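You operate a simulated robot arm through the tools that you are given. There is no shell and no other tool.

You run a simulated robot arm. Do the job below in one go: nothing can be reset, and whatever is moved stays where it is left.

TASK
Start the pipe rig on the yellow line and set about 15 litres a minute.
Fine: mains on and that lever open before the pump; set the flow by the black wheel; other lines stay shut.

The check looks at the end state, three seconds after you hand in, the way a careful person would. Anything else that was tipped, shoved, dropped, spilled or broken makes it a failure.

THE ROBOT
A 7-joint arm with a fingered hand, fixed in place. Base frame: the origin is on the floor under the middle of its stand, x ahead of it, y to its left, z up. Lengths are in cm, angles in degrees, forces in N, time in s.
It reaches about 122.8 cm from its shoulder. Its first joint turns from -115.0 to 115.0 degrees. Payload 5 kg.
The tool frame sits at the grasp point between the pads (the TCP): z along the fingers, y along the line on which they close. The tips reach 3.2 cm beyond it. The gripper opens to 16 cm; its body begins 8.9 cm behind the TCP. The gripper is a hand of 4 fingers: y runs from the thumb to the fingers, the wrist lies at [0, 0, -26.7] in the tool frame, and closing takes about 1.5 s.
Orientation is told as [roll, pitch, yaw] about the base's x, y, z axes, in that order, counted from this pose: with the fingers straight down and closing along the base's y, the tool's x points along the base's -x, its y along +y and its z along -z.

THE INTERFACE
- The arm moves only by the tool play_rows. Its argument "moves" is a list that holds one entry, the list of rows, each a list of 6 numbers: the shift along the tool's x, y, z in cm, then the turn, a rotation vector about the tool's x, y, z in degrees. In form: [[[dx, dy, dz, wx, wy, wz], ...]]. A call has 1 to 20 rows; each row is the pose to reach, as a shift and turn from the pose commanded when the call began, along the tool's axes at that moment. "fingers" is the finger opening in cm, from 0 to 16, set as the call begins (left out, the last holds). Each row takes 0.2 s and may step no farther than 5 cm and 8.6 degrees from the row before; otherwise, or with a gripper value out of range, the whole call is refused. Where a pose cannot be reached the arm comes as near as it can. A force on the tool above 40 N (or 10 N above the force at the start of the call, whichever is more), or a blocked arm, ends the call early, and 0.2 s more pass. The fingers move at their own pace (about 4.5 cm/s each) and stop on an object; they squeeze with about 23 N. The grip force told is the motor's: it shows also when the fingers shut on nothing. Time passes only in rows, and 0.2 s behind the last, so rows that repeat a pose let the fingers close. It gives the time, the measured TCP pose, the force on the tool (base axes), the opening and the grip force at its end, in the units of the frame above (readings bear some noise), with the torque about the TCP (base axes, N m) and any sound that the robot's microphone picked up, and new pictures: "views" is both (left out), scene, wrist or none.
- Cameras (640 x 400 px; columns grow to the right, rows downward): "scene" is fixed at [4.95, 49.94, 163.55]; the picture's right is [-0.72, -0.69, 0.00], its down [-0.33, 0.34, -0.88] and it looks along [0.61, -0.63, -0.47] (base axes); focal length 318 px, centre (320, 200). "wrist" rides on the gripper at [8, -0.4, -11.4] in the tool frame; the picture's right is [0.05, 1.00, 0.00], its down [-0.82, 0.04, -0.58] and it looks along [-0.58, 0.03, 0.82] (tool axes); focal length 265 px, centre (320, 200). There is no depth. A picture from a camera that has moved, and an enlarged one, comes with that camera's place and axes in the base frame and with its lens.
- raise_lower(by): slides the trunk up (or, below 0, down) by that many cm; the arm rides with it, the base frame stays. It gives what a move gives, with no picture.
- curl_fingers(finger1, finger2, finger3, thumb_bend): sets how far each is bent, from 0 (flat) to 1 (curled in); at 0.3 the hand is open as for a grip, at 0.7 the pads meet at the TCP. One left out holds its place. A second passes; each finger stops where it meets its share of the squeeze, and holds until it gets a number again. A gripper value or a shape takes the hand back. It gives what a move gives, with no picture; readings hold the bend of each and the force on the fingers (four entries, about 0 where the hand has none), thumb and palm.
- grasp_type(shape): the hand has 4 fingers and takes this shape, open, in about a second: jaw (thumb against the fingers, like two jaws); tri (thumb and two fingers); tip (a fingertip pinch); poke (one finger out to press); point (the index stretched); flat (the hand flat); cup (the hand cupped); fist (a fist). The gripper value then closes the fingers along that shape, each until it touches; the sizes above hold for jaw. It gives what a move gives, with no picture.
- inspect(camera, box): a new picture of the part [left, top, right, bottom] of that camera's present view, enlarged. The clock stands still meanwhile.
- close_job(): hands the job in; it is judged then, once.

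Places have to be worked out from the pictures, the camera data and where the tool is seen. Open the gripper and draw the arm clear of the work before you hand the job in, unless the task says otherwise.

The tools are called after "Call:" by a JSON object that holds its "name" and its "arguments". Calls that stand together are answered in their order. play_rows: Moves the arm, as the interface text tells. Its arguments: {"type":"object","properties":{"moves":{"type":"array","items":{"type":"array","items":{"type":"array","items":{"type":"number"}}}},"fingers":{"type":"number"},"views":{"type":"string","enum":["both","scene","wrist","none"]}},"required":["moves"]} The other tools are called the same way: raise_lower (by) moves the trunk up or down; grasp_type (shape) gives the hand a shape; curl_fingers (finger1, finger2, finger3, thumb_bend) moves the fingers one by one; inspect (camera, box) takes an enlarged picture of a part of a camera's view; close_job () hands the job in.

At the start:

```text
t: 0.0
tcp_pos: [56.11, -34.25, 153.23]
orientation: [0.0, 0.0, 0.0]
wrist_force: [0.1, 0.3, -0.2]
torque: [0.01, 0.0, 0.0]
width: 15.98
finger_force: 0.0
shape: jaw
bend: [0.3, 0.3, 0.3, 0.3]
finger forces: [0.0, 0.1, 0.0, 0.0, 0.0, 0.0]
trunk travel left (down, up): [-72.5, 26.5]
```

scene: 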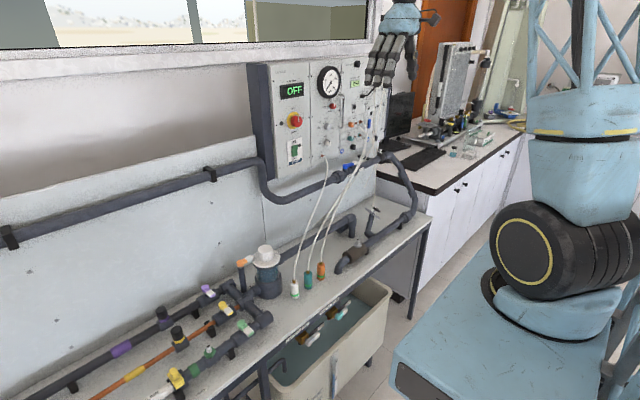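
wrist: 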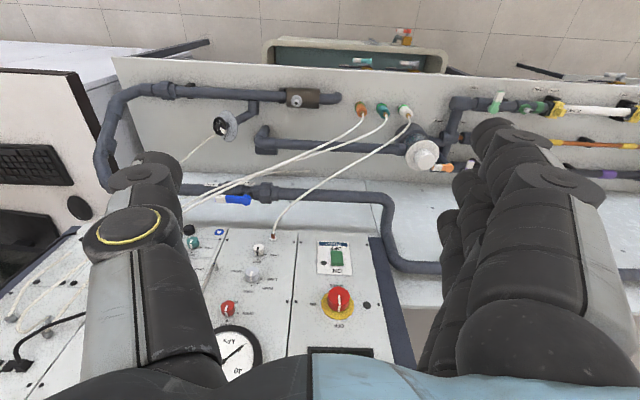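

I'll first look closely at the panel and the pipe lines with enlarged pictures before moving anything.

Call:
{"name": "inspect", "arguments": {"camera": "scene", "box": [240, 50, 400, 150]}}

Call:
{"name": "inspect", "arguments": {"camera": "scene", "box": [240, 140, 440, 265]}}

Call:
{"name": "inspect", "arguments": {"camera": "scene", "box": [60, 270, 300, 400]}}

Call:
{"name": "inspect", "arguments": {"camera": "wrist", "box": [180, 220, 420, 370]}}

Call:
{"name": "inspect", "arguments": {"camera": "wrist", "box": [400, 60, 640, 210]}}

Call:
{"name": "inspect", "arguments": {"camera": "wrist", "box": [80, 60, 360, 235]}}

```text
4.00 times, centred on (320, 100) of scene
camera zoom: at [4.95, 49.94, 163.55], right [-0.72, -0.69, 0.0], down [-0.33, 0.34, -0.88], along [0.61, -0.63, -0.47], focal length 1272 px, centre (320, 600)
```

zoom: 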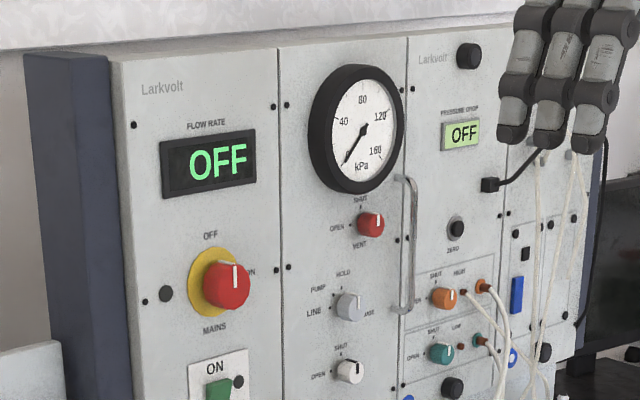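

```text
3.20 times, centred on (340, 202) of scene
camera zoom: at [4.95, 49.94, 163.55], right [-0.72, -0.69, 0.0], down [-0.33, 0.34, -0.88], along [0.61, -0.63, -0.47], focal length 1018 px, centre (256, 192)
```

zoom: 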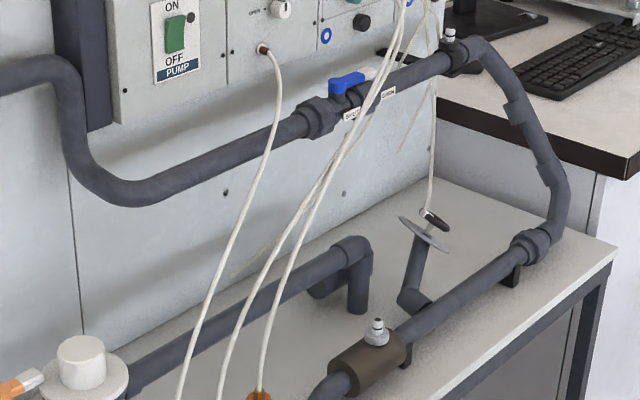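

```text
2.67 times, centred on (180, 335) of scene
camera zoom: at [4.95, 49.94, 163.55], right [-0.72, -0.69, 0.0], down [-0.33, 0.34, -0.88], along [0.61, -0.63, -0.47], focal length 848 px, centre (693, -160)
```

zoom: 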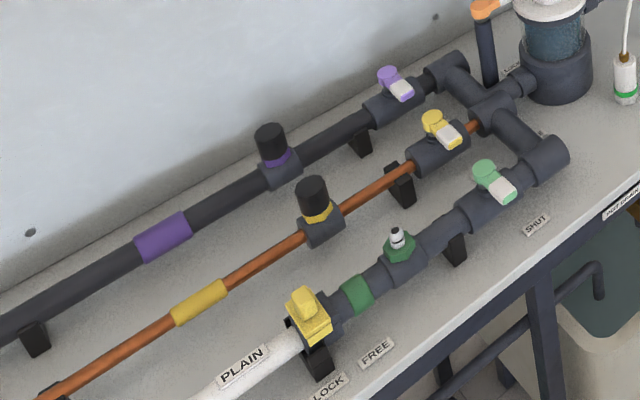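

```text
2.67 times, centred on (300, 295) of wrist
camera zoom: at [48.13, -34.73, 164.65], right [-0.05, 1.0, 0.0], down [0.82, 0.04, 0.58], along [0.58, 0.03, -0.82], focal length 708 px, centre (373, -53)
```

zoom: 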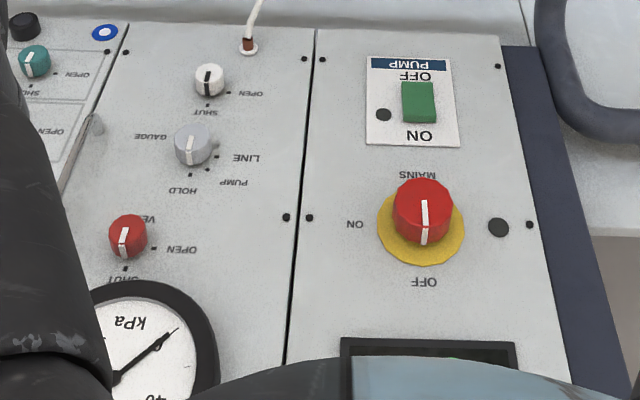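

```text
2.67 times, centred on (520, 135) of wrist
camera zoom: at [48.13, -34.73, 164.65], right [-0.05, 1.0, 0.0], down [0.82, 0.04, 0.58], along [0.58, 0.03, -0.82], focal length 708 px, centre (-213, 373)
```

zoom: 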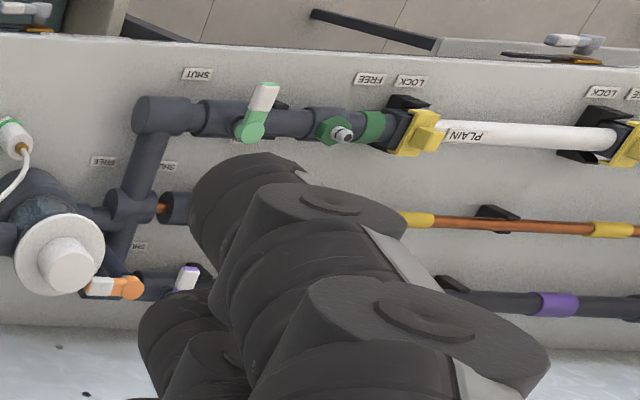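

```text
2.29 times, centred on (220, 148) of wrist
camera zoom: at [48.13, -34.73, 164.65], right [-0.05, 1.0, 0.0], down [0.82, 0.04, 0.58], along [0.58, 0.03, -0.82], focal length 607 px, centre (549, 320)
```

zoom: 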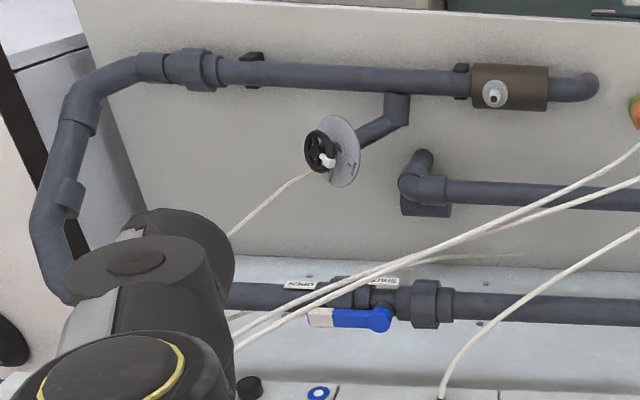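

The panel faces me at about x≈97, with the red mains knob near (94, -29, 134), pointing at OFF. The yellow lever looks to be at about (79, 18, 85) and the black wheel at about (77, -63, 87). I'll swing the hand to point at the panel, staying well clear of it, and look again.

Call:
{"name": "play_rows", "arguments": {"moves": [[[-1, 0.5, 0.5, 0, -7.5, 0], [-2, 1, 1, 0, -15, 0], [-3, 1.5, 2, 0, -22.5, 0], [-4, 2, 3, 0, -30, 0], [-5, 2.5, 4, 0, -37.5, 0], [-6, 3, 5, 0, -45, 0], [-7, 3.5, 6, 0, -52.5, 0], [-8, 4, 7, 0, -60, 0], [-9, 4.5, 8, 0, -67.5, 0], [-10, 5, 9, 0, -75, 0], [-11, 5.3, 10, 0, -82.5, 0], [-12, 5.6, 11, 0, -90, 0]]]}}

```text
t: 2.6
tcp_pos: [63.16, -31.13, 143.81]
orientation: [0.6, -43.8, -0.2]
wrist_force: [-0.3, 0.5, 0.5]
torque: [0.0, -0.04, -0.01]
width: 15.99
finger_force: 0.0
shape: jaw
bend: [0.3, 0.3, 0.3, 0.3]
finger forces: [0.0, 0.0, 0.0, 0.1, 0.0, 0.0]
out of reach, approached as far as the arm can: row 7, 8, 9, 10, 11, 12
trunk travel left (down, up): [-72.5, 26.5]
camera wrist: at [49.56, -31.65, 146.45], right [-0.04, 1.0, -0.03], down [0.19, 0.04, 0.98], along [0.98, 0.04, -0.19], focal length 265 px, centre (320, 200)
```

scene: 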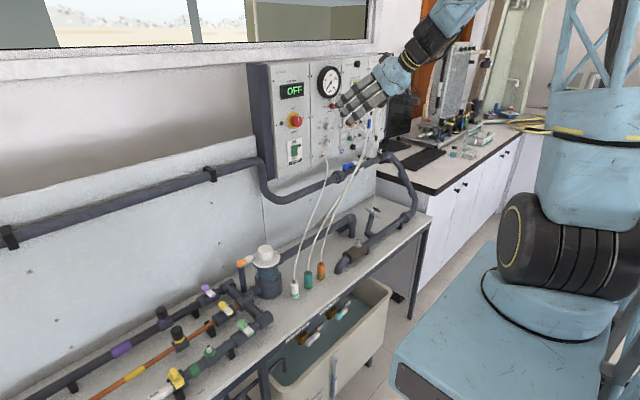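
wrist: 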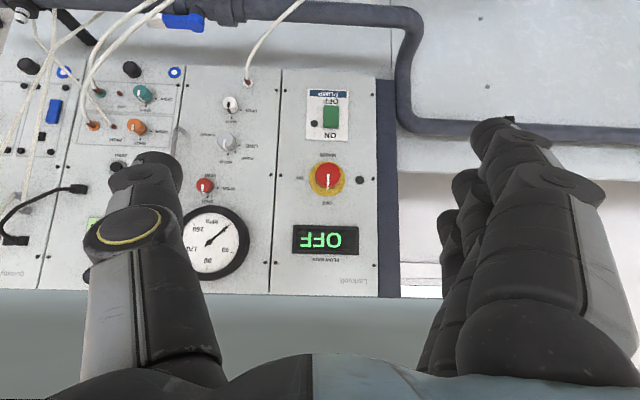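

The arm stopped at a pitch of about -44°, so it is too cramped at this shoulder height. I'll lower the trunk 15 cm and then try the rest of the turn, a little further forward.

Call:
{"name": "raise_lower", "arguments": {"by": -15}}

```text
t: 4.3
tcp_pos: [63.24, -31.14, 128.76]
orientation: [0.7, -43.8, -0.2]
wrist_force: [-0.4, -0.2, -0.1]
torque: [-0.01, 0.03, -0.02]
width: 15.99
finger_force: 0.0
shape: jaw
bend: [0.3, 0.3, 0.3, 0.3]
finger forces: [0.0, 0.0, 0.0, 0.0, 0.0, 0.0]
trunk travel left (down, up): [-57.5, 41.5]
```

The trunk is down and the arm pose is unchanged. I'll test in small steps, moving forward and up while continuing to pitch the hand level.

Call:
{"name": "play_rows", "arguments": {"moves": [[[-2, 0.4, 0, 0, -7, 0], [-4, 0.8, 0, 0, -14, 0]]], "views": "none"}}

```text
t: 5.2
tcp_pos: [69.45, -24.55, 124.25]
orientation: [2.0, -51.1, 4.1]
wrist_force: [-0.4, 0.9, 0.0]
torque: [-0.02, -0.01, -0.03]
width: 15.97
finger_force: 0.0
shape: jaw
bend: [0.3, 0.3, 0.3, 0.3]
finger forces: [0.0, 0.0, 0.0, 0.0, 0.1, 0.1]
out of reach, approached as far as the arm can: row 1
trunk travel left (down, up): [-57.5, 41.5]
stopped in row 2: the arm was blocked; the commanded pose is now the measured one
```

The arm reported blocked. I'll look at both views before going further, holding the pose.

Call:
{"name": "play_rows", "arguments": {"moves": [[[0, 0, 0, 0, 0, 0]]]}}

```text
t: 5.5
tcp_pos: [69.49, -24.61, 124.09]
orientation: [1.9, -51.0, 4.3]
wrist_force: [0.0, 0.0, 0.6]
torque: [-0.01, -0.01, -0.02]
width: 16.03
finger_force: 0.3
shape: jaw
bend: [0.3, 0.3, 0.3, 0.3]
finger forces: [0.0, 0.0, 0.0, 0.0, 0.0, 0.0]
trunk travel left (down, up): [-57.5, 41.5]
camera wrist: at [55.66, -26.4, 125.1], right [-0.13, 0.99, -0.02], down [0.06, 0.03, 1.0], along [0.99, 0.13, -0.06], focal length 265 px, centre (320, 200)
```

scene: 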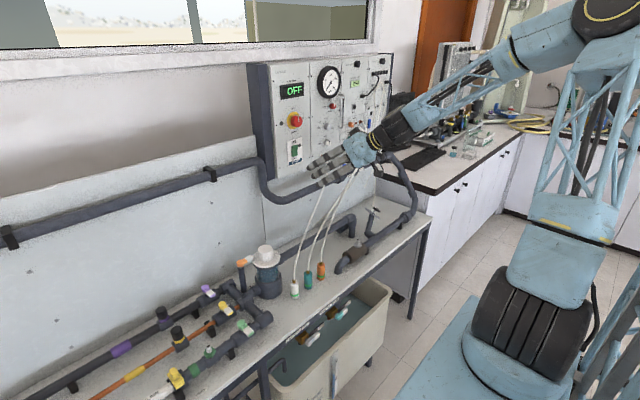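
wrist: 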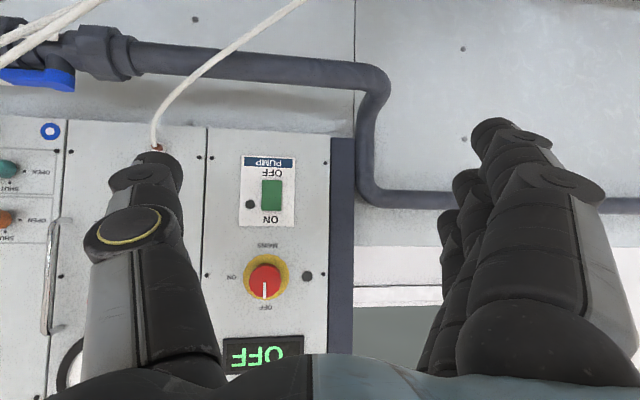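

The commanded pose is now reset to the measured one. I'll try a few small pitch steps from here to see how the wrist responds.

Call:
{"name": "play_rows", "arguments": {"moves": [[[-1, 0, -0.5, 0, -4, 0], [-2, 0, -1, 0, -8, 0], [-3, 0, -1.5, 0, -12, 0]]], "views": "none"}}

```text
t: 6.3
tcp_pos: [70.13, -24.65, 127.53]
orientation: [2.8, -63.1, 3.1]
wrist_force: [-0.2, -0.3, -0.4]
torque: [-0.01, 0.05, 0.02]
width: 16.03
finger_force: 0.1
shape: jaw
bend: [0.3, 0.3, 0.3, 0.3]
finger forces: [0.1, 0.0, 0.0, 0.1, 0.1, 0.0]
trunk travel left (down, up): [-57.5, 41.5]
```

That worked, now at pitch -63°. I'll continue to level, lining up roughly with the mains knob's axis while staying about 22 cm short of the panel.

Call:
{"name": "play_rows", "arguments": {"moves": [[[-1.5, -1, -0.2, 0, -5, 0], [-3, -2, -0.4, 0, -10, 0], [-4, -2.5, -0.6, 0, -15, 0], [-5, -3, -0.8, 0, -20, 0], [-5.6, -3.5, -0.9, 0, -24, 0], [-6.2, -4, -0.9, 0, -27, 0]]]}}

```text
t: 7.8
tcp_pos: [72.74, -28.45, 133.46]
orientation: [101.1, -88.7, -95.5]
wrist_force: [0.8, -1.0, -0.1]
torque: [-0.02, 0.01, 0.0]
width: 16.02
finger_force: 0.1
shape: jaw
bend: [0.3, 0.3, 0.3, 0.3]
finger forces: [0.0, 0.0, 0.0, 0.0, 0.0, 0.0]
trunk travel left (down, up): [-57.5, 41.5]
camera wrist: at [61.35, -29.95, 125.31], right [-0.1, 0.99, -0.03], down [-0.58, -0.03, 0.81], along [0.81, 0.1, 0.58], focal length 265 px, centre (320, 200)
```

scene: 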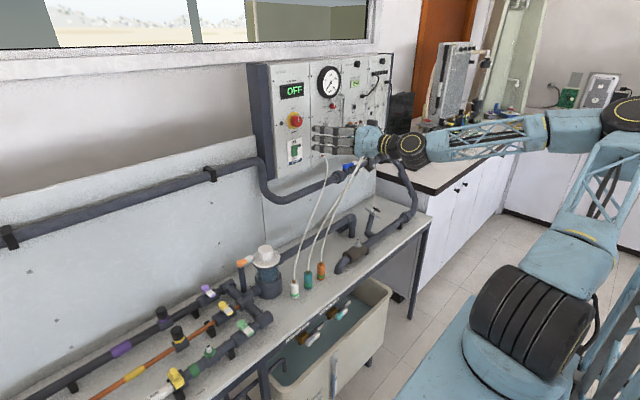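
wrist: 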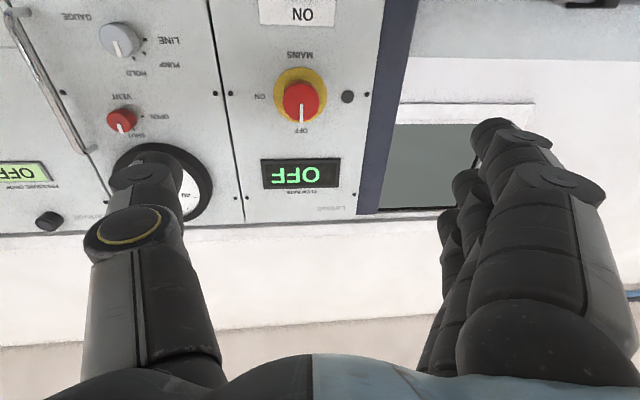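

The hand is level, yawed about 6° left, and the knob's axis is at about y=-28.7, z=133.7. I'll zoom in on the knob and the display before approaching.

Call:
{"name": "inspect", "arguments": {"camera": "wrist", "box": [240, 40, 400, 140]}}

Call:
{"name": "inspect", "arguments": {"camera": "scene", "box": [250, 60, 410, 160]}}

Call:
{"name": "inspect", "arguments": {"camera": "scene", "box": [160, 240, 320, 340]}}

Call:
{"name": "inspect", "arguments": {"camera": "scene", "box": [320, 180, 416, 240]}}

```text
4.00 times, centred on (320, 90) of wrist
camera zoom: at [61.35, -29.95, 125.31], right [-0.1, 0.99, -0.03], down [-0.58, -0.03, 0.81], along [0.81, 0.1, 0.58], focal length 1062 px, centre (320, 640)
```

zoom: 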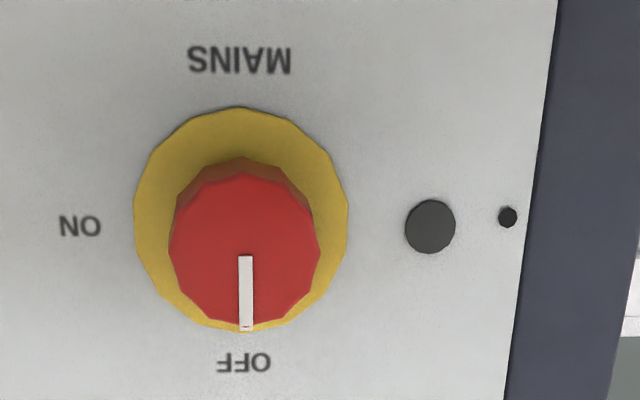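

```text
4.00 times, centred on (330, 110) of scene
camera zoom: at [4.95, 49.94, 163.55], right [-0.72, -0.69, 0.0], down [-0.33, 0.34, -0.88], along [0.61, -0.63, -0.47], focal length 1272 px, centre (280, 560)
```

zoom: 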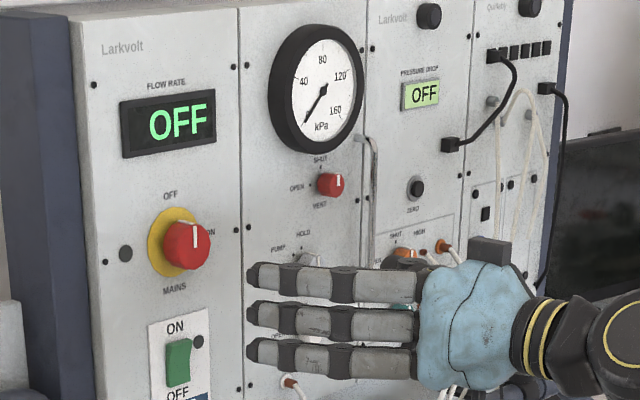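

```text
4.00 times, centred on (240, 290) of scene
camera zoom: at [4.95, 49.94, 163.55], right [-0.72, -0.69, 0.0], down [-0.33, 0.34, -0.88], along [0.61, -0.63, -0.47], focal length 1272 px, centre (640, -160)
```

zoom: 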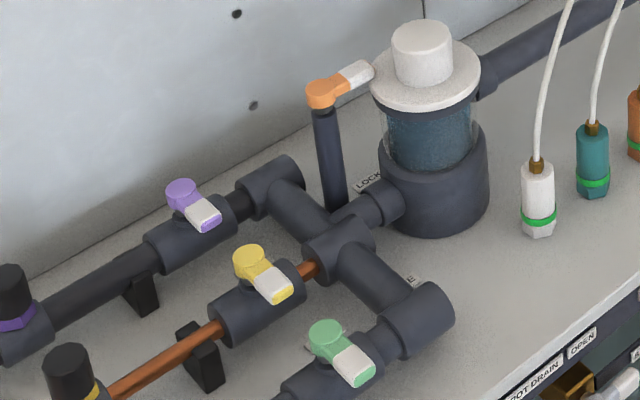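

```text
6.67 times, centred on (368, 210) of scene
camera zoom: at [4.95, 49.94, 163.55], right [-0.72, -0.69, 0.0], down [-0.33, 0.34, -0.88], along [0.61, -0.63, -0.47], focal length 2120 px, centre (0, 133)
```

zoom: 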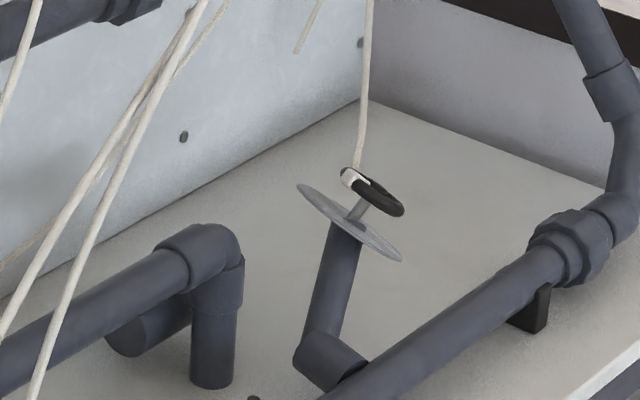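

The knob is about 4.4 cm across and 3.3 cm deep with its front at x≈94. I'll straighten the hand, narrow the opening to 8 cm so nothing comes near the pump rocker 10 cm below, and move to about 9 cm short of the knob.

Call:
{"name": "play_rows", "arguments": {"moves": [[[0, -0.4, 3, 1.5, 0, 0], [-0.1, -0.9, 6, 3, 0, 0], [-0.2, -1.4, 9, 4.5, 0, 0], [-0.36, -1.77, 12, 5.7, 0, 0]]], "fingers": 8}}

```text
t: 8.8
tcp_pos: [84.88, -29.07, 133.61]
orientation: [93.3, -88.8, -93.4]
wrist_force: [1.9, 1.6, -0.2]
torque: [0.01, -0.02, -0.02]
width: 8.1
finger_force: 0.0
shape: jaw
bend: [0.72, 0.72, 0.72, 0.7]
finger forces: [0.0, 0.0, 0.0, 0.1, 0.1, 0.0]
trunk travel left (down, up): [-57.5, 41.5]
camera wrist: at [73.45, -29.38, 125.68], right [0.0, 1.0, -0.03], down [-0.58, 0.03, 0.82], along [0.82, 0.02, 0.58], focal length 265 px, centre (320, 200)
```

scene: 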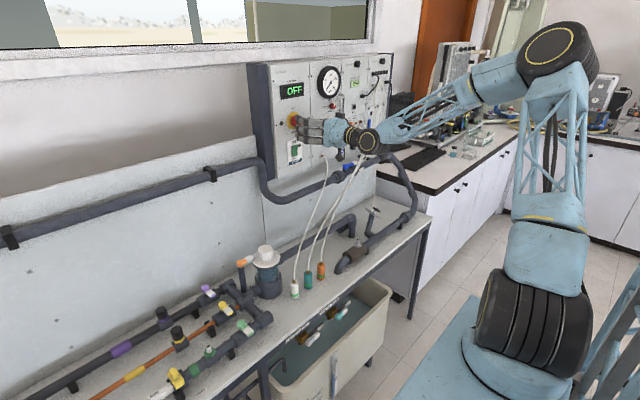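
wrist: 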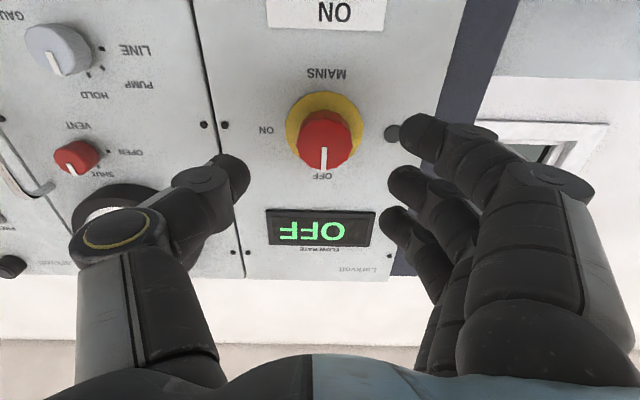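

The hand is aligned with the panel and the knob centre is at about (94, -28.7, 133.9). I'll pre-roll the hand -30° so the grip has room for the quarter turn, then slide the open fingers around the knob.

Call:
{"name": "play_rows", "arguments": {"moves": [[[-0.1, 0.1, 0, 0, 0, -7.5], [-0.2, 0.2, 0, 0, 0, -15], [-0.3, 0.35, 0, 0, 0, -22.5], [-0.3, 0.35, 0, 0, 0, -30], [-0.3, 0.35, 2, 0, 0, -30], [-0.3, 0.35, 4, 0, 0, -30], [-0.3, 0.35, 6, 0, 0, -30], [-0.3, 0.35, 7.5, 0, 0, -30]]]}}

```text
t: 10.6
tcp_pos: [91.77, -28.99, 134.09]
orientation: [-90.1, -61.2, 89.8]
wrist_force: [-33.7, 2.7, -1.1]
torque: [-0.01, 0.92, 1.73]
width: 8.18
finger_force: 0.2
shape: jaw
bend: [0.73, 0.73, 0.73, 0.7]
finger forces: [11.1, 11.4, 11.5, 0.0, 0.1, 0.0]
trunk travel left (down, up): [-57.5, 41.5]
camera wrist: at [80.33, -33.18, 127.25], right [0.0, 0.85, -0.53], down [-0.58, 0.43, 0.69], along [0.82, 0.3, 0.49], focal length 265 px, centre (320, 200)
```

scene: 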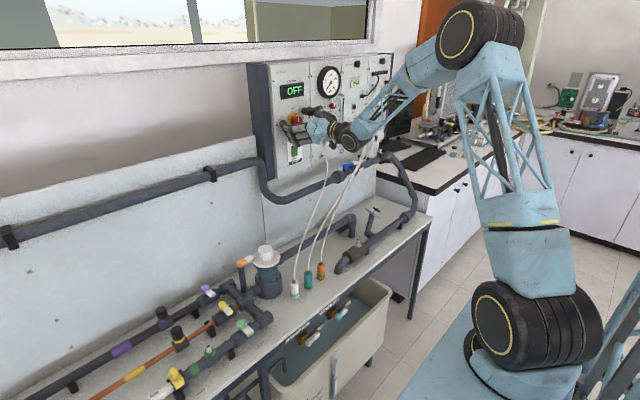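
wrist: 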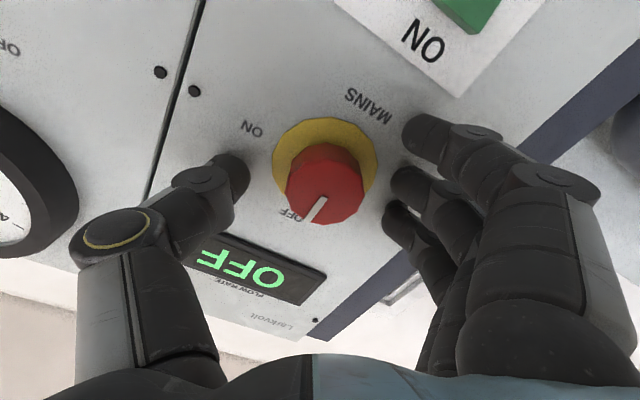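

The three fingertips are pressing on the panel (about 34 N), so they reach further than I expected. I'll back off 1.2 cm and then close on the knob.

Call:
{"name": "play_rows", "arguments": {"moves": [[[0, 0, -0.9, 0, 0, 0], [0, 0, -1.9, 0, 0, 0], [0, 0, -1.9, 0, 0, 0]]], "views": "none"}}

Call:
{"name": "play_rows", "arguments": {"moves": [[[0, 0, 0, 0, 0, 0], [0, 0, 0, 0, 0, 0], [0, 0, 0, 0, 0, 0], [0, 0, 0, 0, 0, 0], [0, 0, 0, 0, 0, 0]]], "fingers": 5.2}}

```text
t: 11.3
tcp_pos: [90.39, -28.81, 133.98]
orientation: [-90.3, -61.1, 90.0]
wrist_force: [-0.7, -0.2, 0.3]
torque: [-0.01, 0.0, -0.01]
width: 8.05
finger_force: 0.0
shape: jaw
bend: [0.72, 0.72, 0.72, 0.7]
finger forces: [0.0, 0.0, 0.0, 0.0, 0.1, 0.0]
trunk travel left (down, up): [-57.5, 41.5]
```

```text
t: 12.6
tcp_pos: [90.34, -28.85, 134.07]
orientation: [-90.1, -61.2, 90.0]
wrist_force: [-0.4, -0.2, 0.3]
torque: [0.0, 0.02, 0.0]
width: 5.25
finger_force: 0.1
shape: jaw
bend: [0.73, 0.73, 0.73, 0.7]
finger forces: [0.1, 0.0, 0.0, 0.1, 0.0, 0.0]
trunk travel left (down, up): [-57.5, 41.5]
camera wrist: at [78.94, -32.99, 127.14], right [0.0, 0.85, -0.53], down [-0.58, 0.43, 0.69], along [0.82, 0.3, 0.49], focal length 265 px, centre (320, 200)
```

scene: 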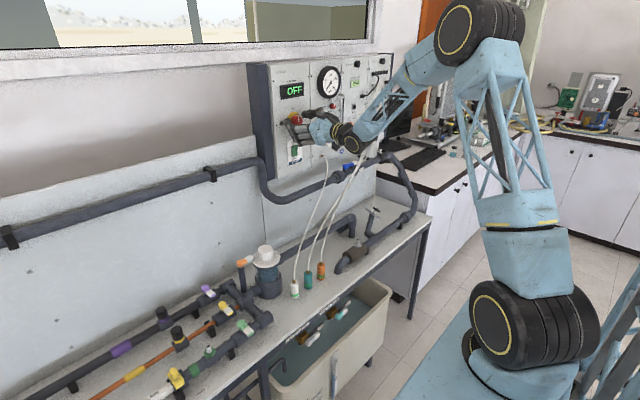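
wrist: 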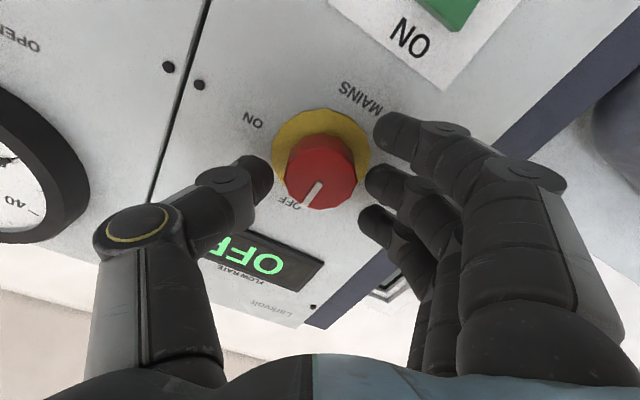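

The knob sits between the thumb and the fingers with nothing touching. I'll close to squeeze it.

Call:
{"name": "play_rows", "arguments": {"moves": [[[0, 0, 0, 0, 0, 0], [0, 0, 0, 0, 0, 0], [0, 0, 0, 0, 0, 0], [0, 0, 0, 0, 0, 0], [0, 0, 0, 0, 0, 0]]], "fingers": 2}}

```text
t: 13.8
tcp_pos: [90.33, -29.01, 133.93]
orientation: [-90.2, -61.2, 90.0]
wrist_force: [4.6, -5.6, 5.5]
torque: [-0.01, -0.08, 0.01]
width: 1.71
finger_force: 22.2
shape: jaw
bend: [0.68, 0.73, 0.68, 0.7]
finger forces: [0.0, 10.3, 0.1, 0.1, 18.0, 0.1]
trunk travel left (down, up): [-57.5, 41.5]
camera wrist: at [78.93, -33.16, 127.23], right [0.0, 0.85, -0.53], down [-0.58, 0.43, 0.69], along [0.82, 0.3, 0.49], focal length 265 px, centre (320, 200)
```

scene: 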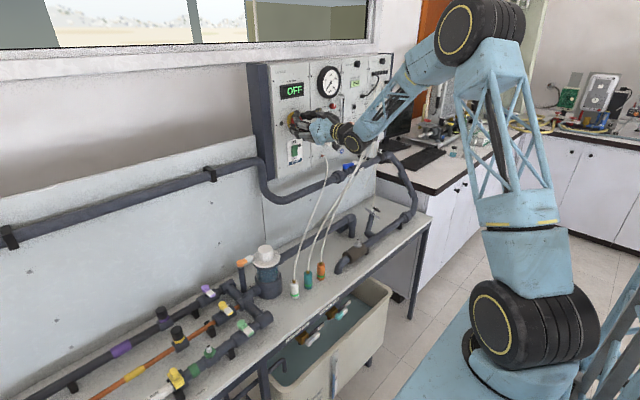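
wrist: 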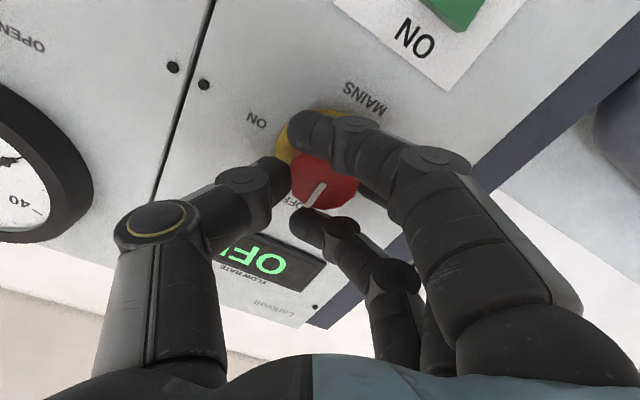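

Thumb and middle finger hold the knob at about 18 N. I'll twist +45° clockwise first and check the knob's mark.

Call:
{"name": "play_rows", "arguments": {"moves": [[[0, 0, 0, 0, 0, 7.5], [0, 0, 0, 0, 0, 15], [0, 0, 0, 0, 0, 22.5], [0, 0, 0, 0, 0, 30], [0, 0, 0, 0, 0, 37.5], [0, 0, 0, 0, 0, 45]]]}}

```text
t: 15.2
tcp_pos: [90.25, -29.03, 133.79]
orientation: [89.8, -73.6, -90.1]
wrist_force: [3.5, -11.3, 3.0]
torque: [-0.06, -0.06, -0.12]
width: 1.72
finger_force: 22.8
shape: jaw
bend: [0.68, 0.73, 0.68, 0.7]
finger forces: [0.3, 9.2, 0.0, 0.0, 20.1, 0.0]
trunk travel left (down, up): [-57.5, 41.5]
camera wrist: at [78.92, -27.16, 126.09], right [0.0, 0.97, 0.23], down [-0.58, -0.19, 0.79], along [0.82, -0.14, 0.56], focal length 265 px, centre (320, 200)
```

scene: 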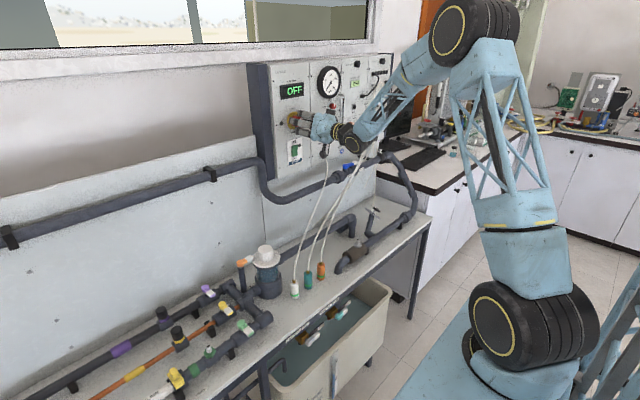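
wrist: 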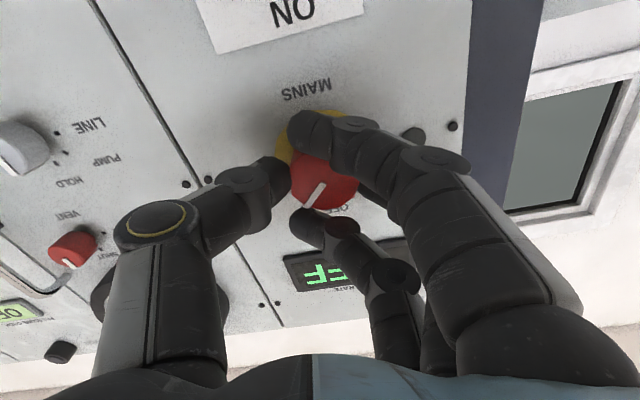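

The knob is turning with the hand. I'll continue the remaining 45° plus a few degrees to seat it at ON.

Call:
{"name": "play_rows", "arguments": {"moves": [[[0, 0, 0, 0, 0, 7.5], [0, 0, 0, 0, 0, 15], [0, 0, 0, 0, 0, 22.5], [0, 0, 0, 0, 0, 30], [0, 0, 0, 0, 0, 37.5], [0, 0, 0, 0, 0, 45], [0, 0, 0, 0, 0, 48]]]}}

```text
t: 16.8
tcp_pos: [90.42, -28.95, 133.73]
orientation: [89.9, -25.6, -90.1]
wrist_force: [-4.0, -12.9, -15.1]
torque: [-0.37, 0.31, -0.2]
width: 1.77
finger_force: 22.8
shape: jaw
bend: [0.69, 0.73, 0.68, 0.7]
finger forces: [4.4, 6.8, 0.0, 0.1, 25.1, 0.0]
trunk travel left (down, up): [-57.5, 41.5]
camera wrist: at [78.97, -21.91, 130.02], right [0.0, 0.48, 0.88], down [-0.58, -0.72, 0.39], along [0.82, -0.51, 0.27], focal length 265 px, centre (320, 200)
```

scene: 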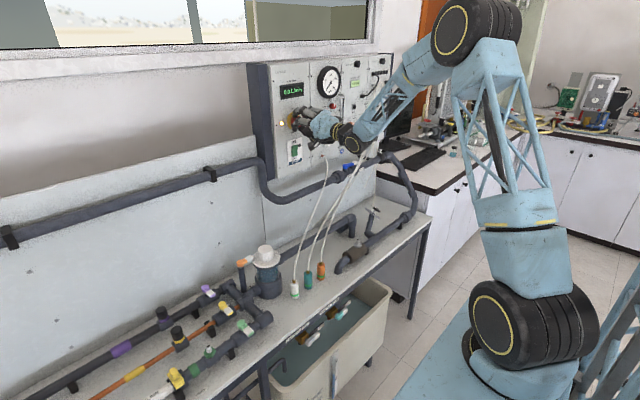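
wrist: 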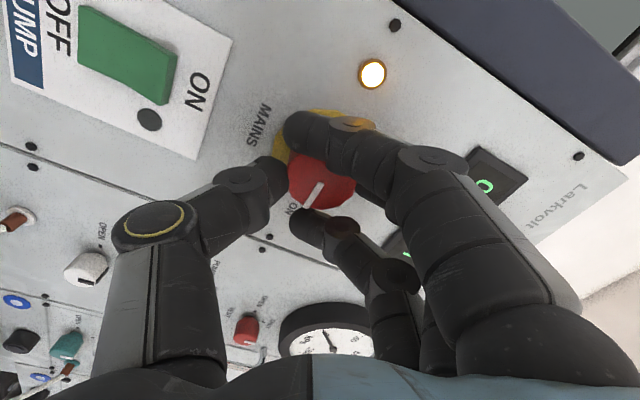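

The amber lamp is lit and the display now reads 0.0 L/min, so mains is on. I'll open the fingers to 8 cm and draw straight back.

Call:
{"name": "play_rows", "arguments": {"moves": [[[0, 0, 0, 0, 0, 0], [0, 0, 0, 0, 0, 0], [0, 0, 0, 0, 0, 0], [0, 0, 0, 0, 0, 0], [0, 0, 0, 0, 0, 0], [0, 0, 0, 0, 0, 0]]], "fingers": 8, "views": "wrist"}}

Call:
{"name": "inspect", "arguments": {"camera": "scene", "box": [260, 70, 356, 130]}}

```text
t: 18.1
tcp_pos: [90.36, -28.7, 134.11]
orientation: [90.2, -25.7, -90.3]
wrist_force: [-0.7, 0.1, -0.3]
torque: [0.02, 0.01, -0.04]
width: 7.93
finger_force: 0.1
shape: jaw
bend: [0.72, 0.72, 0.72, 0.7]
finger forces: [0.0, 0.1, 0.0, 0.1, 0.0, 0.1]
trunk travel left (down, up): [-57.5, 41.5]
camera wrist: at [78.93, -21.72, 130.2], right [0.0, 0.48, 0.88], down [-0.58, -0.71, 0.39], along [0.82, -0.51, 0.28], focal length 265 px, centre (320, 200)
```

wrist: 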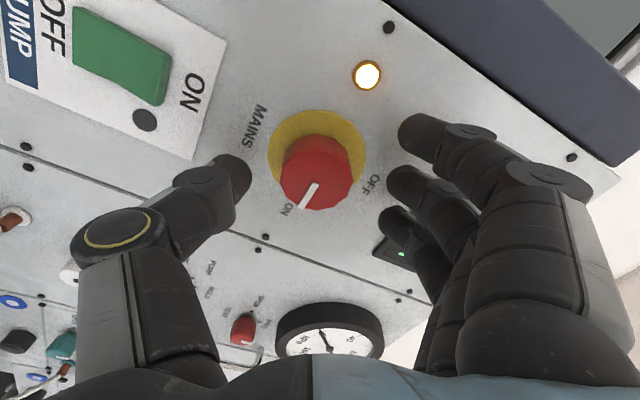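

```text
6.67 times, centred on (308, 100) of scene
camera zoom: at [4.95, 49.94, 163.55], right [-0.72, -0.69, 0.0], down [-0.33, 0.34, -0.88], along [0.61, -0.63, -0.47], focal length 2120 px, centre (400, 867)
```

zoom: 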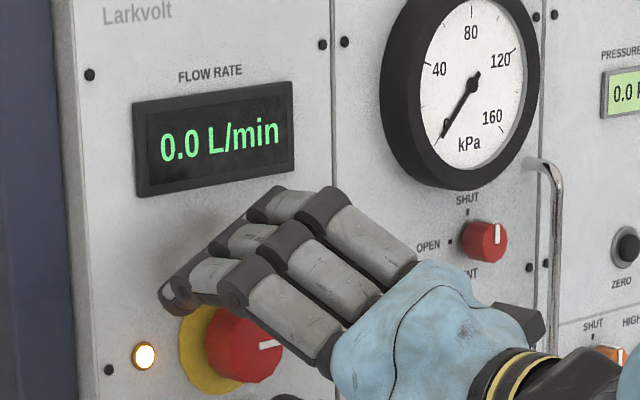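

Mains is at ON and the hand is free of the knob. I'll draw back about 18 cm and unroll the hand.

Call:
{"name": "play_rows", "arguments": {"moves": [[[0, 0, -3, 0, 0, 0], [0, 0, -6, 0, 0, 0], [0, 0, -9, 0, 0, -8], [0, 0, -12, 0, 0, -16], [0, 0, -15, 0, 0, -24], [0, 0, -17, 0, 0, -32], [0, 0, -18, 0, 0, -40], [0, 0, -18, 0, 0, -48], [0, 0, -18, 0, 0, -56], [0, 0, -18, 0, 0, -63]]], "views": "scene"}}

```text
t: 20.4
tcp_pos: [72.3, -28.77, 133.98]
orientation: [92.3, -88.9, -92.5]
wrist_force: [0.1, -0.8, 0.1]
torque: [0.01, -0.01, 0.0]
width: 7.92
finger_force: 0.0
shape: jaw
bend: [0.72, 0.72, 0.72, 0.7]
finger forces: [0.1, 0.1, 0.0, 0.0, 0.0, 0.0]
trunk travel left (down, up): [-57.5, 41.5]
```

scene: 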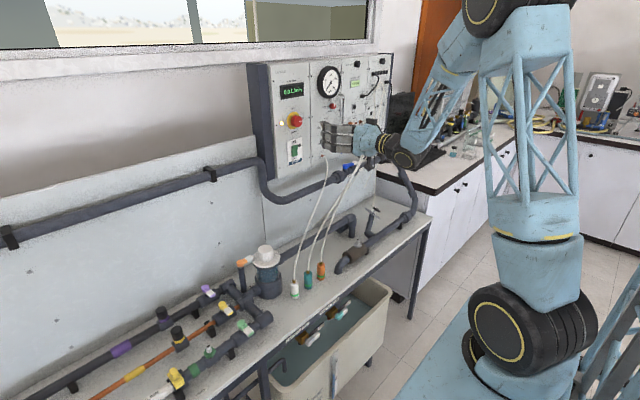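

Retracted cleanly. I'll now carry the hand over toward the valve manifold (y≈+10), pitching it to point down as it goes, high above the bench.

Call:
{"name": "play_rows", "arguments": {"moves": [[[-0.3, 3, -0.3, 0, 7.5, 0], [-0.6, 6, -0.6, 0, 15, 0], [-0.9, 9, -0.9, 0, 22.5, 0], [-1.2, 12, -1.2, 0, 30, 0], [-1.5, 15, -1.5, 0, 37.5, 0], [-1.8, 18, -1.8, 0, 45, 0], [-2, 21, -2, 0, 52.5, 0], [-2, 24, -2, 0, 60, 0], [-2, 27, -2, 0, 67.5, 0], [-2, 30, -2, 0, 75, 0], [-2, 33, -2, 0, 82.5, 0], [-2, 36, -2, 0, 90, 0]]]}}

```text
t: 22.9
tcp_pos: [70.46, 6.77, 136.68]
orientation: [1.2, 0.1, -0.6]
wrist_force: [-0.6, 9.4, 0.0]
torque: [-0.87, -0.09, 0.05]
width: 8.01
finger_force: 0.0
shape: jaw
bend: [0.72, 0.72, 0.72, 0.7]
finger forces: [0.0, 0.1, 0.0, 0.1, 0.1, 0.0]
out of reach, approached as far as the arm can: row 7, 8
trunk travel left (down, up): [-57.5, 41.5]
camera wrist: at [62.39, 6.34, 148.13], right [-0.04, 1.0, 0.02], down [0.82, 0.02, 0.58], along [0.58, 0.04, -0.82], focal length 265 px, centre (320, 200)
```

scene: 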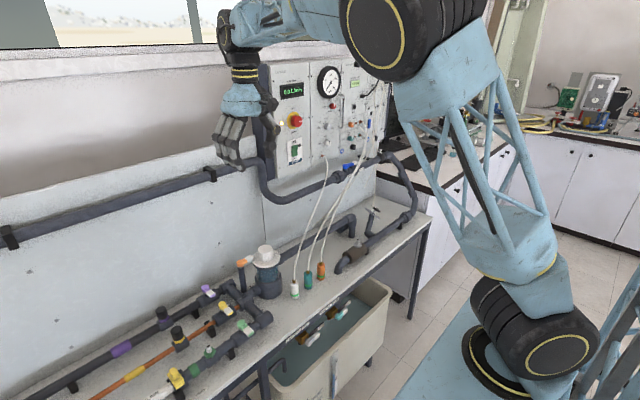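
wrist: 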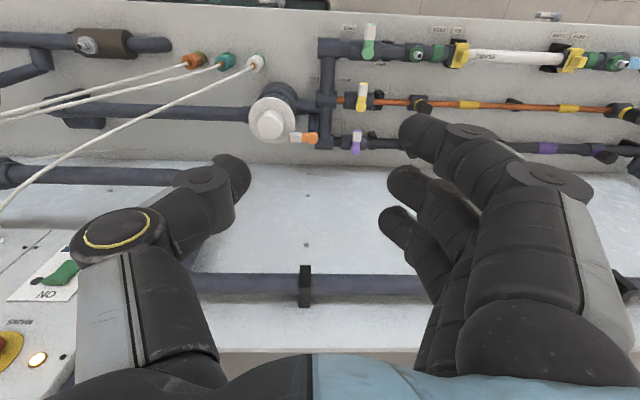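

The hand is now over the manifold, pointing down, and the three levers are visible from above. I'll zoom in on the levers and labels.

Call:
{"name": "inspect", "arguments": {"camera": "wrist", "box": [300, 10, 460, 110]}}

Call:
{"name": "inspect", "arguments": {"camera": "wrist", "box": [280, 80, 440, 180]}}

Call:
{"name": "inspect", "arguments": {"camera": "scene", "box": [190, 270, 286, 330]}}

```text
4.00 times, centred on (380, 60) of wrist
camera zoom: at [62.39, 6.34, 148.13], right [-0.04, 1.0, 0.02], down [0.82, 0.02, 0.58], along [0.58, 0.04, -0.82], focal length 1062 px, centre (80, 760)
```

zoom: 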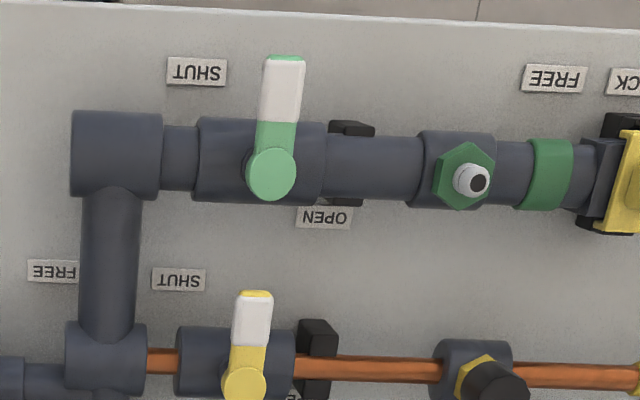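

```text
4.00 times, centred on (360, 130) of wrist
camera zoom: at [62.39, 6.34, 148.13], right [-0.04, 1.0, 0.02], down [0.82, 0.02, 0.58], along [0.58, 0.04, -0.82], focal length 1062 px, centre (160, 480)
```

zoom: 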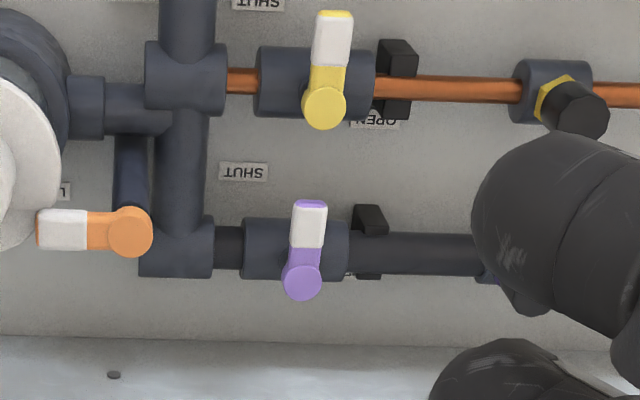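

```text
6.67 times, centred on (238, 300) of scene
camera zoom: at [4.95, 49.94, 163.55], right [-0.72, -0.69, 0.0], down [-0.33, 0.34, -0.88], along [0.61, -0.63, -0.47], focal length 2120 px, centre (867, -467)
```

zoom: 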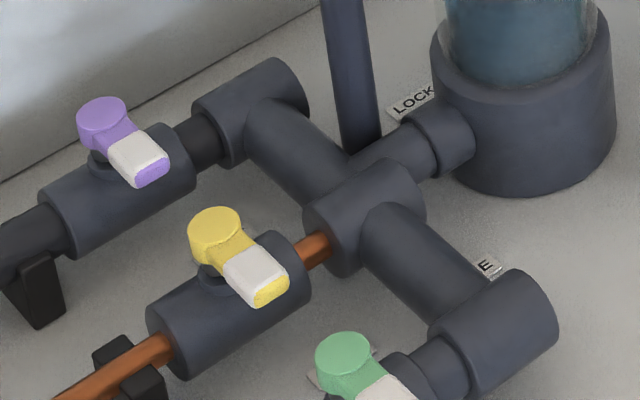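

Labels show SHUT on the -x side, where the levers now point, and OPEN on the +y side, along the pipe. The yellow pivot is at about (80.3, 18.0, 84.5) with its tip at about (75.3, 18.2, 83). I'll shape the hand to poke and see where that finger lies.

Call:
{"name": "grasp_type", "arguments": {"shape": "poke"}}

Call:
{"name": "play_rows", "arguments": {"moves": [[[0, 0, 0, 0, 0, 0]]]}}

```text
t: 23.9
tcp_pos: [70.49, 6.04, 136.75]
orientation: [1.2, -0.2, -1.2]
wrist_force: [-0.1, 0.0, -0.1]
torque: [-0.01, 0.02, 0.0]
width: 0.0
finger_force: 0.0
shape: poke
bend: [1.0, 1.0, 1.0, 0.47]
finger forces: [0.1, 0.0, 0.0, 0.0, 0.0, 0.0]
trunk travel left (down, up): [-57.5, 41.5]
```

```text
t: 24.2
tcp_pos: [70.45, 7.22, 136.79]
orientation: [1.2, -0.1, -0.2]
wrist_force: [-0.5, -1.1, 0.6]
torque: [0.06, 0.01, -0.02]
width: 0.0
finger_force: 0.1
shape: poke
bend: [1.0, 1.0, 1.0, 0.47]
finger forces: [0.0, 0.0, 0.0, 0.0, 0.0, 0.0]
trunk travel left (down, up): [-57.5, 41.5]
camera wrist: at [62.32, 6.5, 148.11], right [-0.05, 1.0, 0.02], down [0.81, 0.03, 0.58], along [0.58, 0.05, -0.82], focal length 265 px, centre (320, 200)
```

scene: 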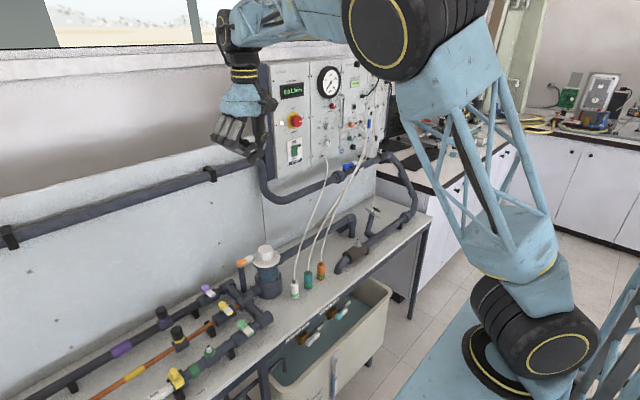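
wrist: 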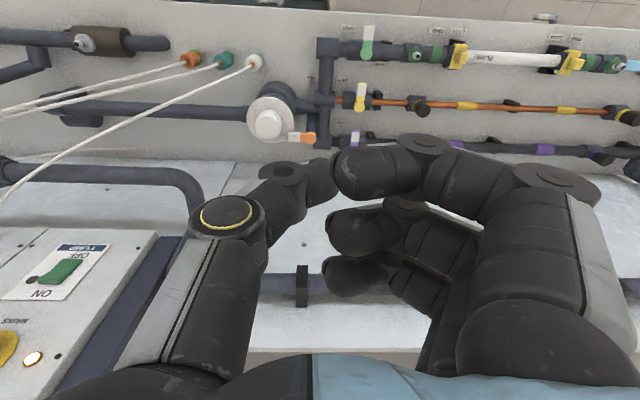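

In the poke shape all the fingers show as curled. I'll try the point shape to get one clearly stretched finger.

Call:
{"name": "grasp_type", "arguments": {"shape": "point"}}

Call:
{"name": "play_rows", "arguments": {"moves": [[[0, 0, 0, 0, 0, 0], [0, 0, 0, 0, 0, 0]]], "views": "wrist"}}

```text
t: 25.1
tcp_pos: [70.36, 7.3, 136.68]
orientation: [1.2, -0.1, -0.2]
wrist_force: [0.6, 1.2, -0.1]
torque: [-0.01, 0.08, 0.01]
width: 15.23
finger_force: 0.0
shape: point
bend: [0.3, 1.0, 1.0, 0.54]
finger forces: [0.0, 0.0, 0.0, 0.1, 0.0, 0.0]
trunk travel left (down, up): [-57.5, 41.5]
```

```text
t: 25.8
tcp_pos: [70.33, 7.23, 136.63]
orientation: [1.2, -0.2, -0.1]
wrist_force: [0.7, 0.9, -0.3]
torque: [0.0, 0.04, -0.01]
width: 15.23
finger_force: 0.1
shape: point
bend: [0.3, 1.0, 1.0, 0.54]
finger forces: [0.0, 0.1, 0.0, 0.0, 0.0, 0.0]
trunk travel left (down, up): [-57.5, 41.5]
camera wrist: at [62.29, 6.62, 148.12], right [-0.05, 1.0, 0.02], down [0.81, 0.03, 0.58], along [0.58, 0.05, -0.82], focal length 265 px, centre (320, 200)
```

wrist: 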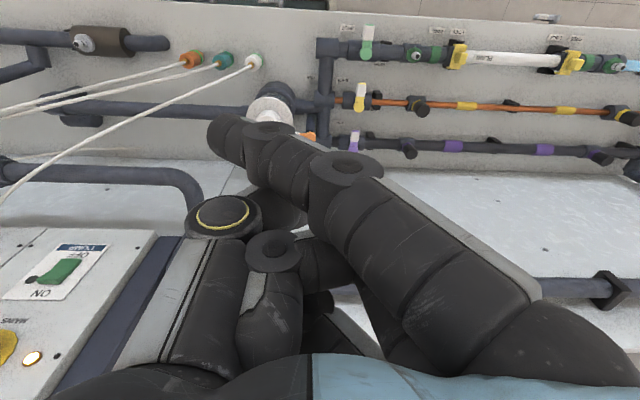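

The stretched finger leans across the palm in this shape, which isn't handy. I'll set the fingers one by one: first finger open, the other two and the thumb curled.

Call:
{"name": "curl_fingers", "arguments": {"finger1": 0.45, "finger2": 1.0, "finger3": 1.0, "thumb_bend": 0.9}}

Call:
{"name": "play_rows", "arguments": {"moves": [[[0, 0, 0, 0, 0, 0], [0, 0, 0, 0, 0, 0]]], "views": "both"}}

```text
t: 26.8
tcp_pos: [70.35, 7.21, 136.77]
orientation: [1.3, -0.1, -0.2]
wrist_force: [-1.0, 0.2, 0.6]
torque: [0.02, 0.02, -0.05]
width: 4.65
finger_force: 0.0
shape: fingers
bend: [0.45, 1.0, 1.0, 0.88]
finger forces: [0.0, 0.0, 0.0, 0.0, 0.1, 0.0]
trunk travel left (down, up): [-57.5, 41.5]
```

```text
t: 27.4
tcp_pos: [70.22, 7.28, 136.73]
orientation: [1.2, -0.1, 0.0]
wrist_force: [-0.1, -0.4, -0.4]
torque: [0.02, 0.03, -0.02]
width: 4.65
finger_force: 0.1
shape: fingers
bend: [0.45, 1.0, 1.0, 0.88]
finger forces: [0.0, 0.0, 0.0, 0.0, 0.0, 0.1]
trunk travel left (down, up): [-57.5, 41.5]
camera wrist: at [62.29, 6.62, 148.12], right [-0.05, 1.0, 0.02], down [0.81, 0.03, 0.58], along [0.58, 0.05, -0.82], focal length 265 px, centre (320, 200)
```

scene: 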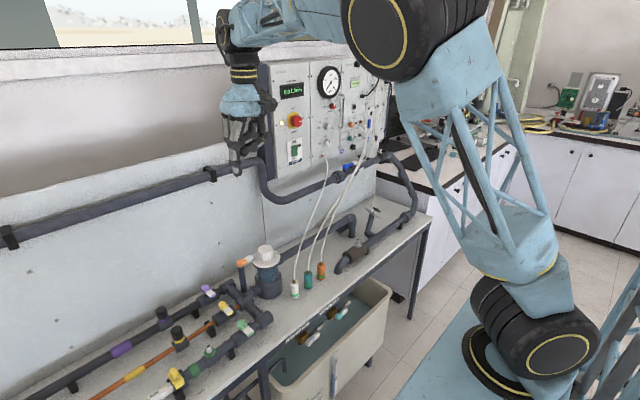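
wrist: 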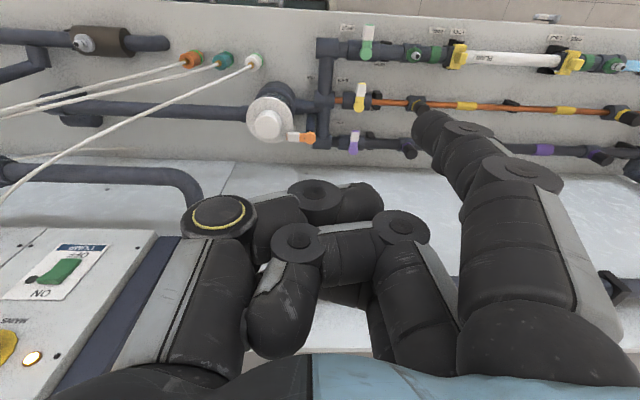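

Now finger 1 alone is extended. I'll zoom in the scene view to triangulate its tip.

Call:
{"name": "inspect", "arguments": {"camera": "scene", "box": [192, 90, 320, 190]}}

Call:
{"name": "inspect", "arguments": {"camera": "wrist", "box": [320, 60, 560, 210]}}

```text
4.00 times, centred on (256, 140) of scene
camera zoom: at [4.95, 49.94, 163.55], right [-0.72, -0.69, 0.0], down [-0.33, 0.34, -0.88], along [0.61, -0.63, -0.47], focal length 1272 px, centre (576, 440)
```

zoom: 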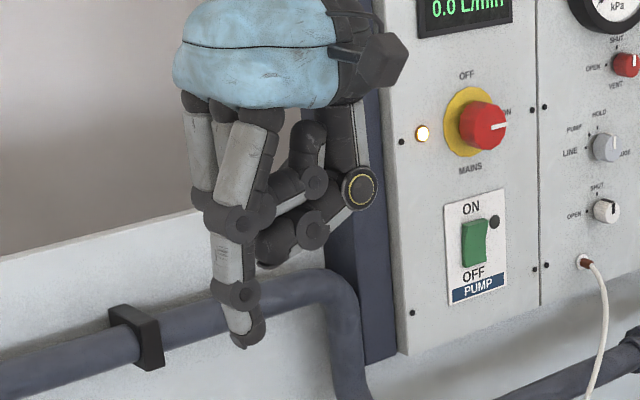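

```text
2.67 times, centred on (440, 135) of wrist
camera zoom: at [62.29, 6.62, 148.12], right [-0.05, 1.0, 0.02], down [0.81, 0.03, 0.58], along [0.58, 0.05, -0.82], focal length 708 px, centre (0, 373)
```

zoom: 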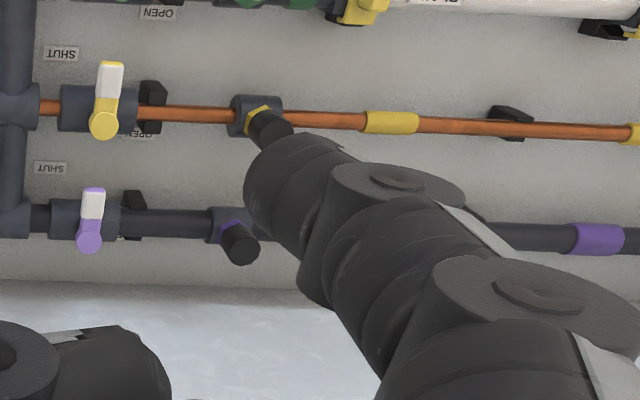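

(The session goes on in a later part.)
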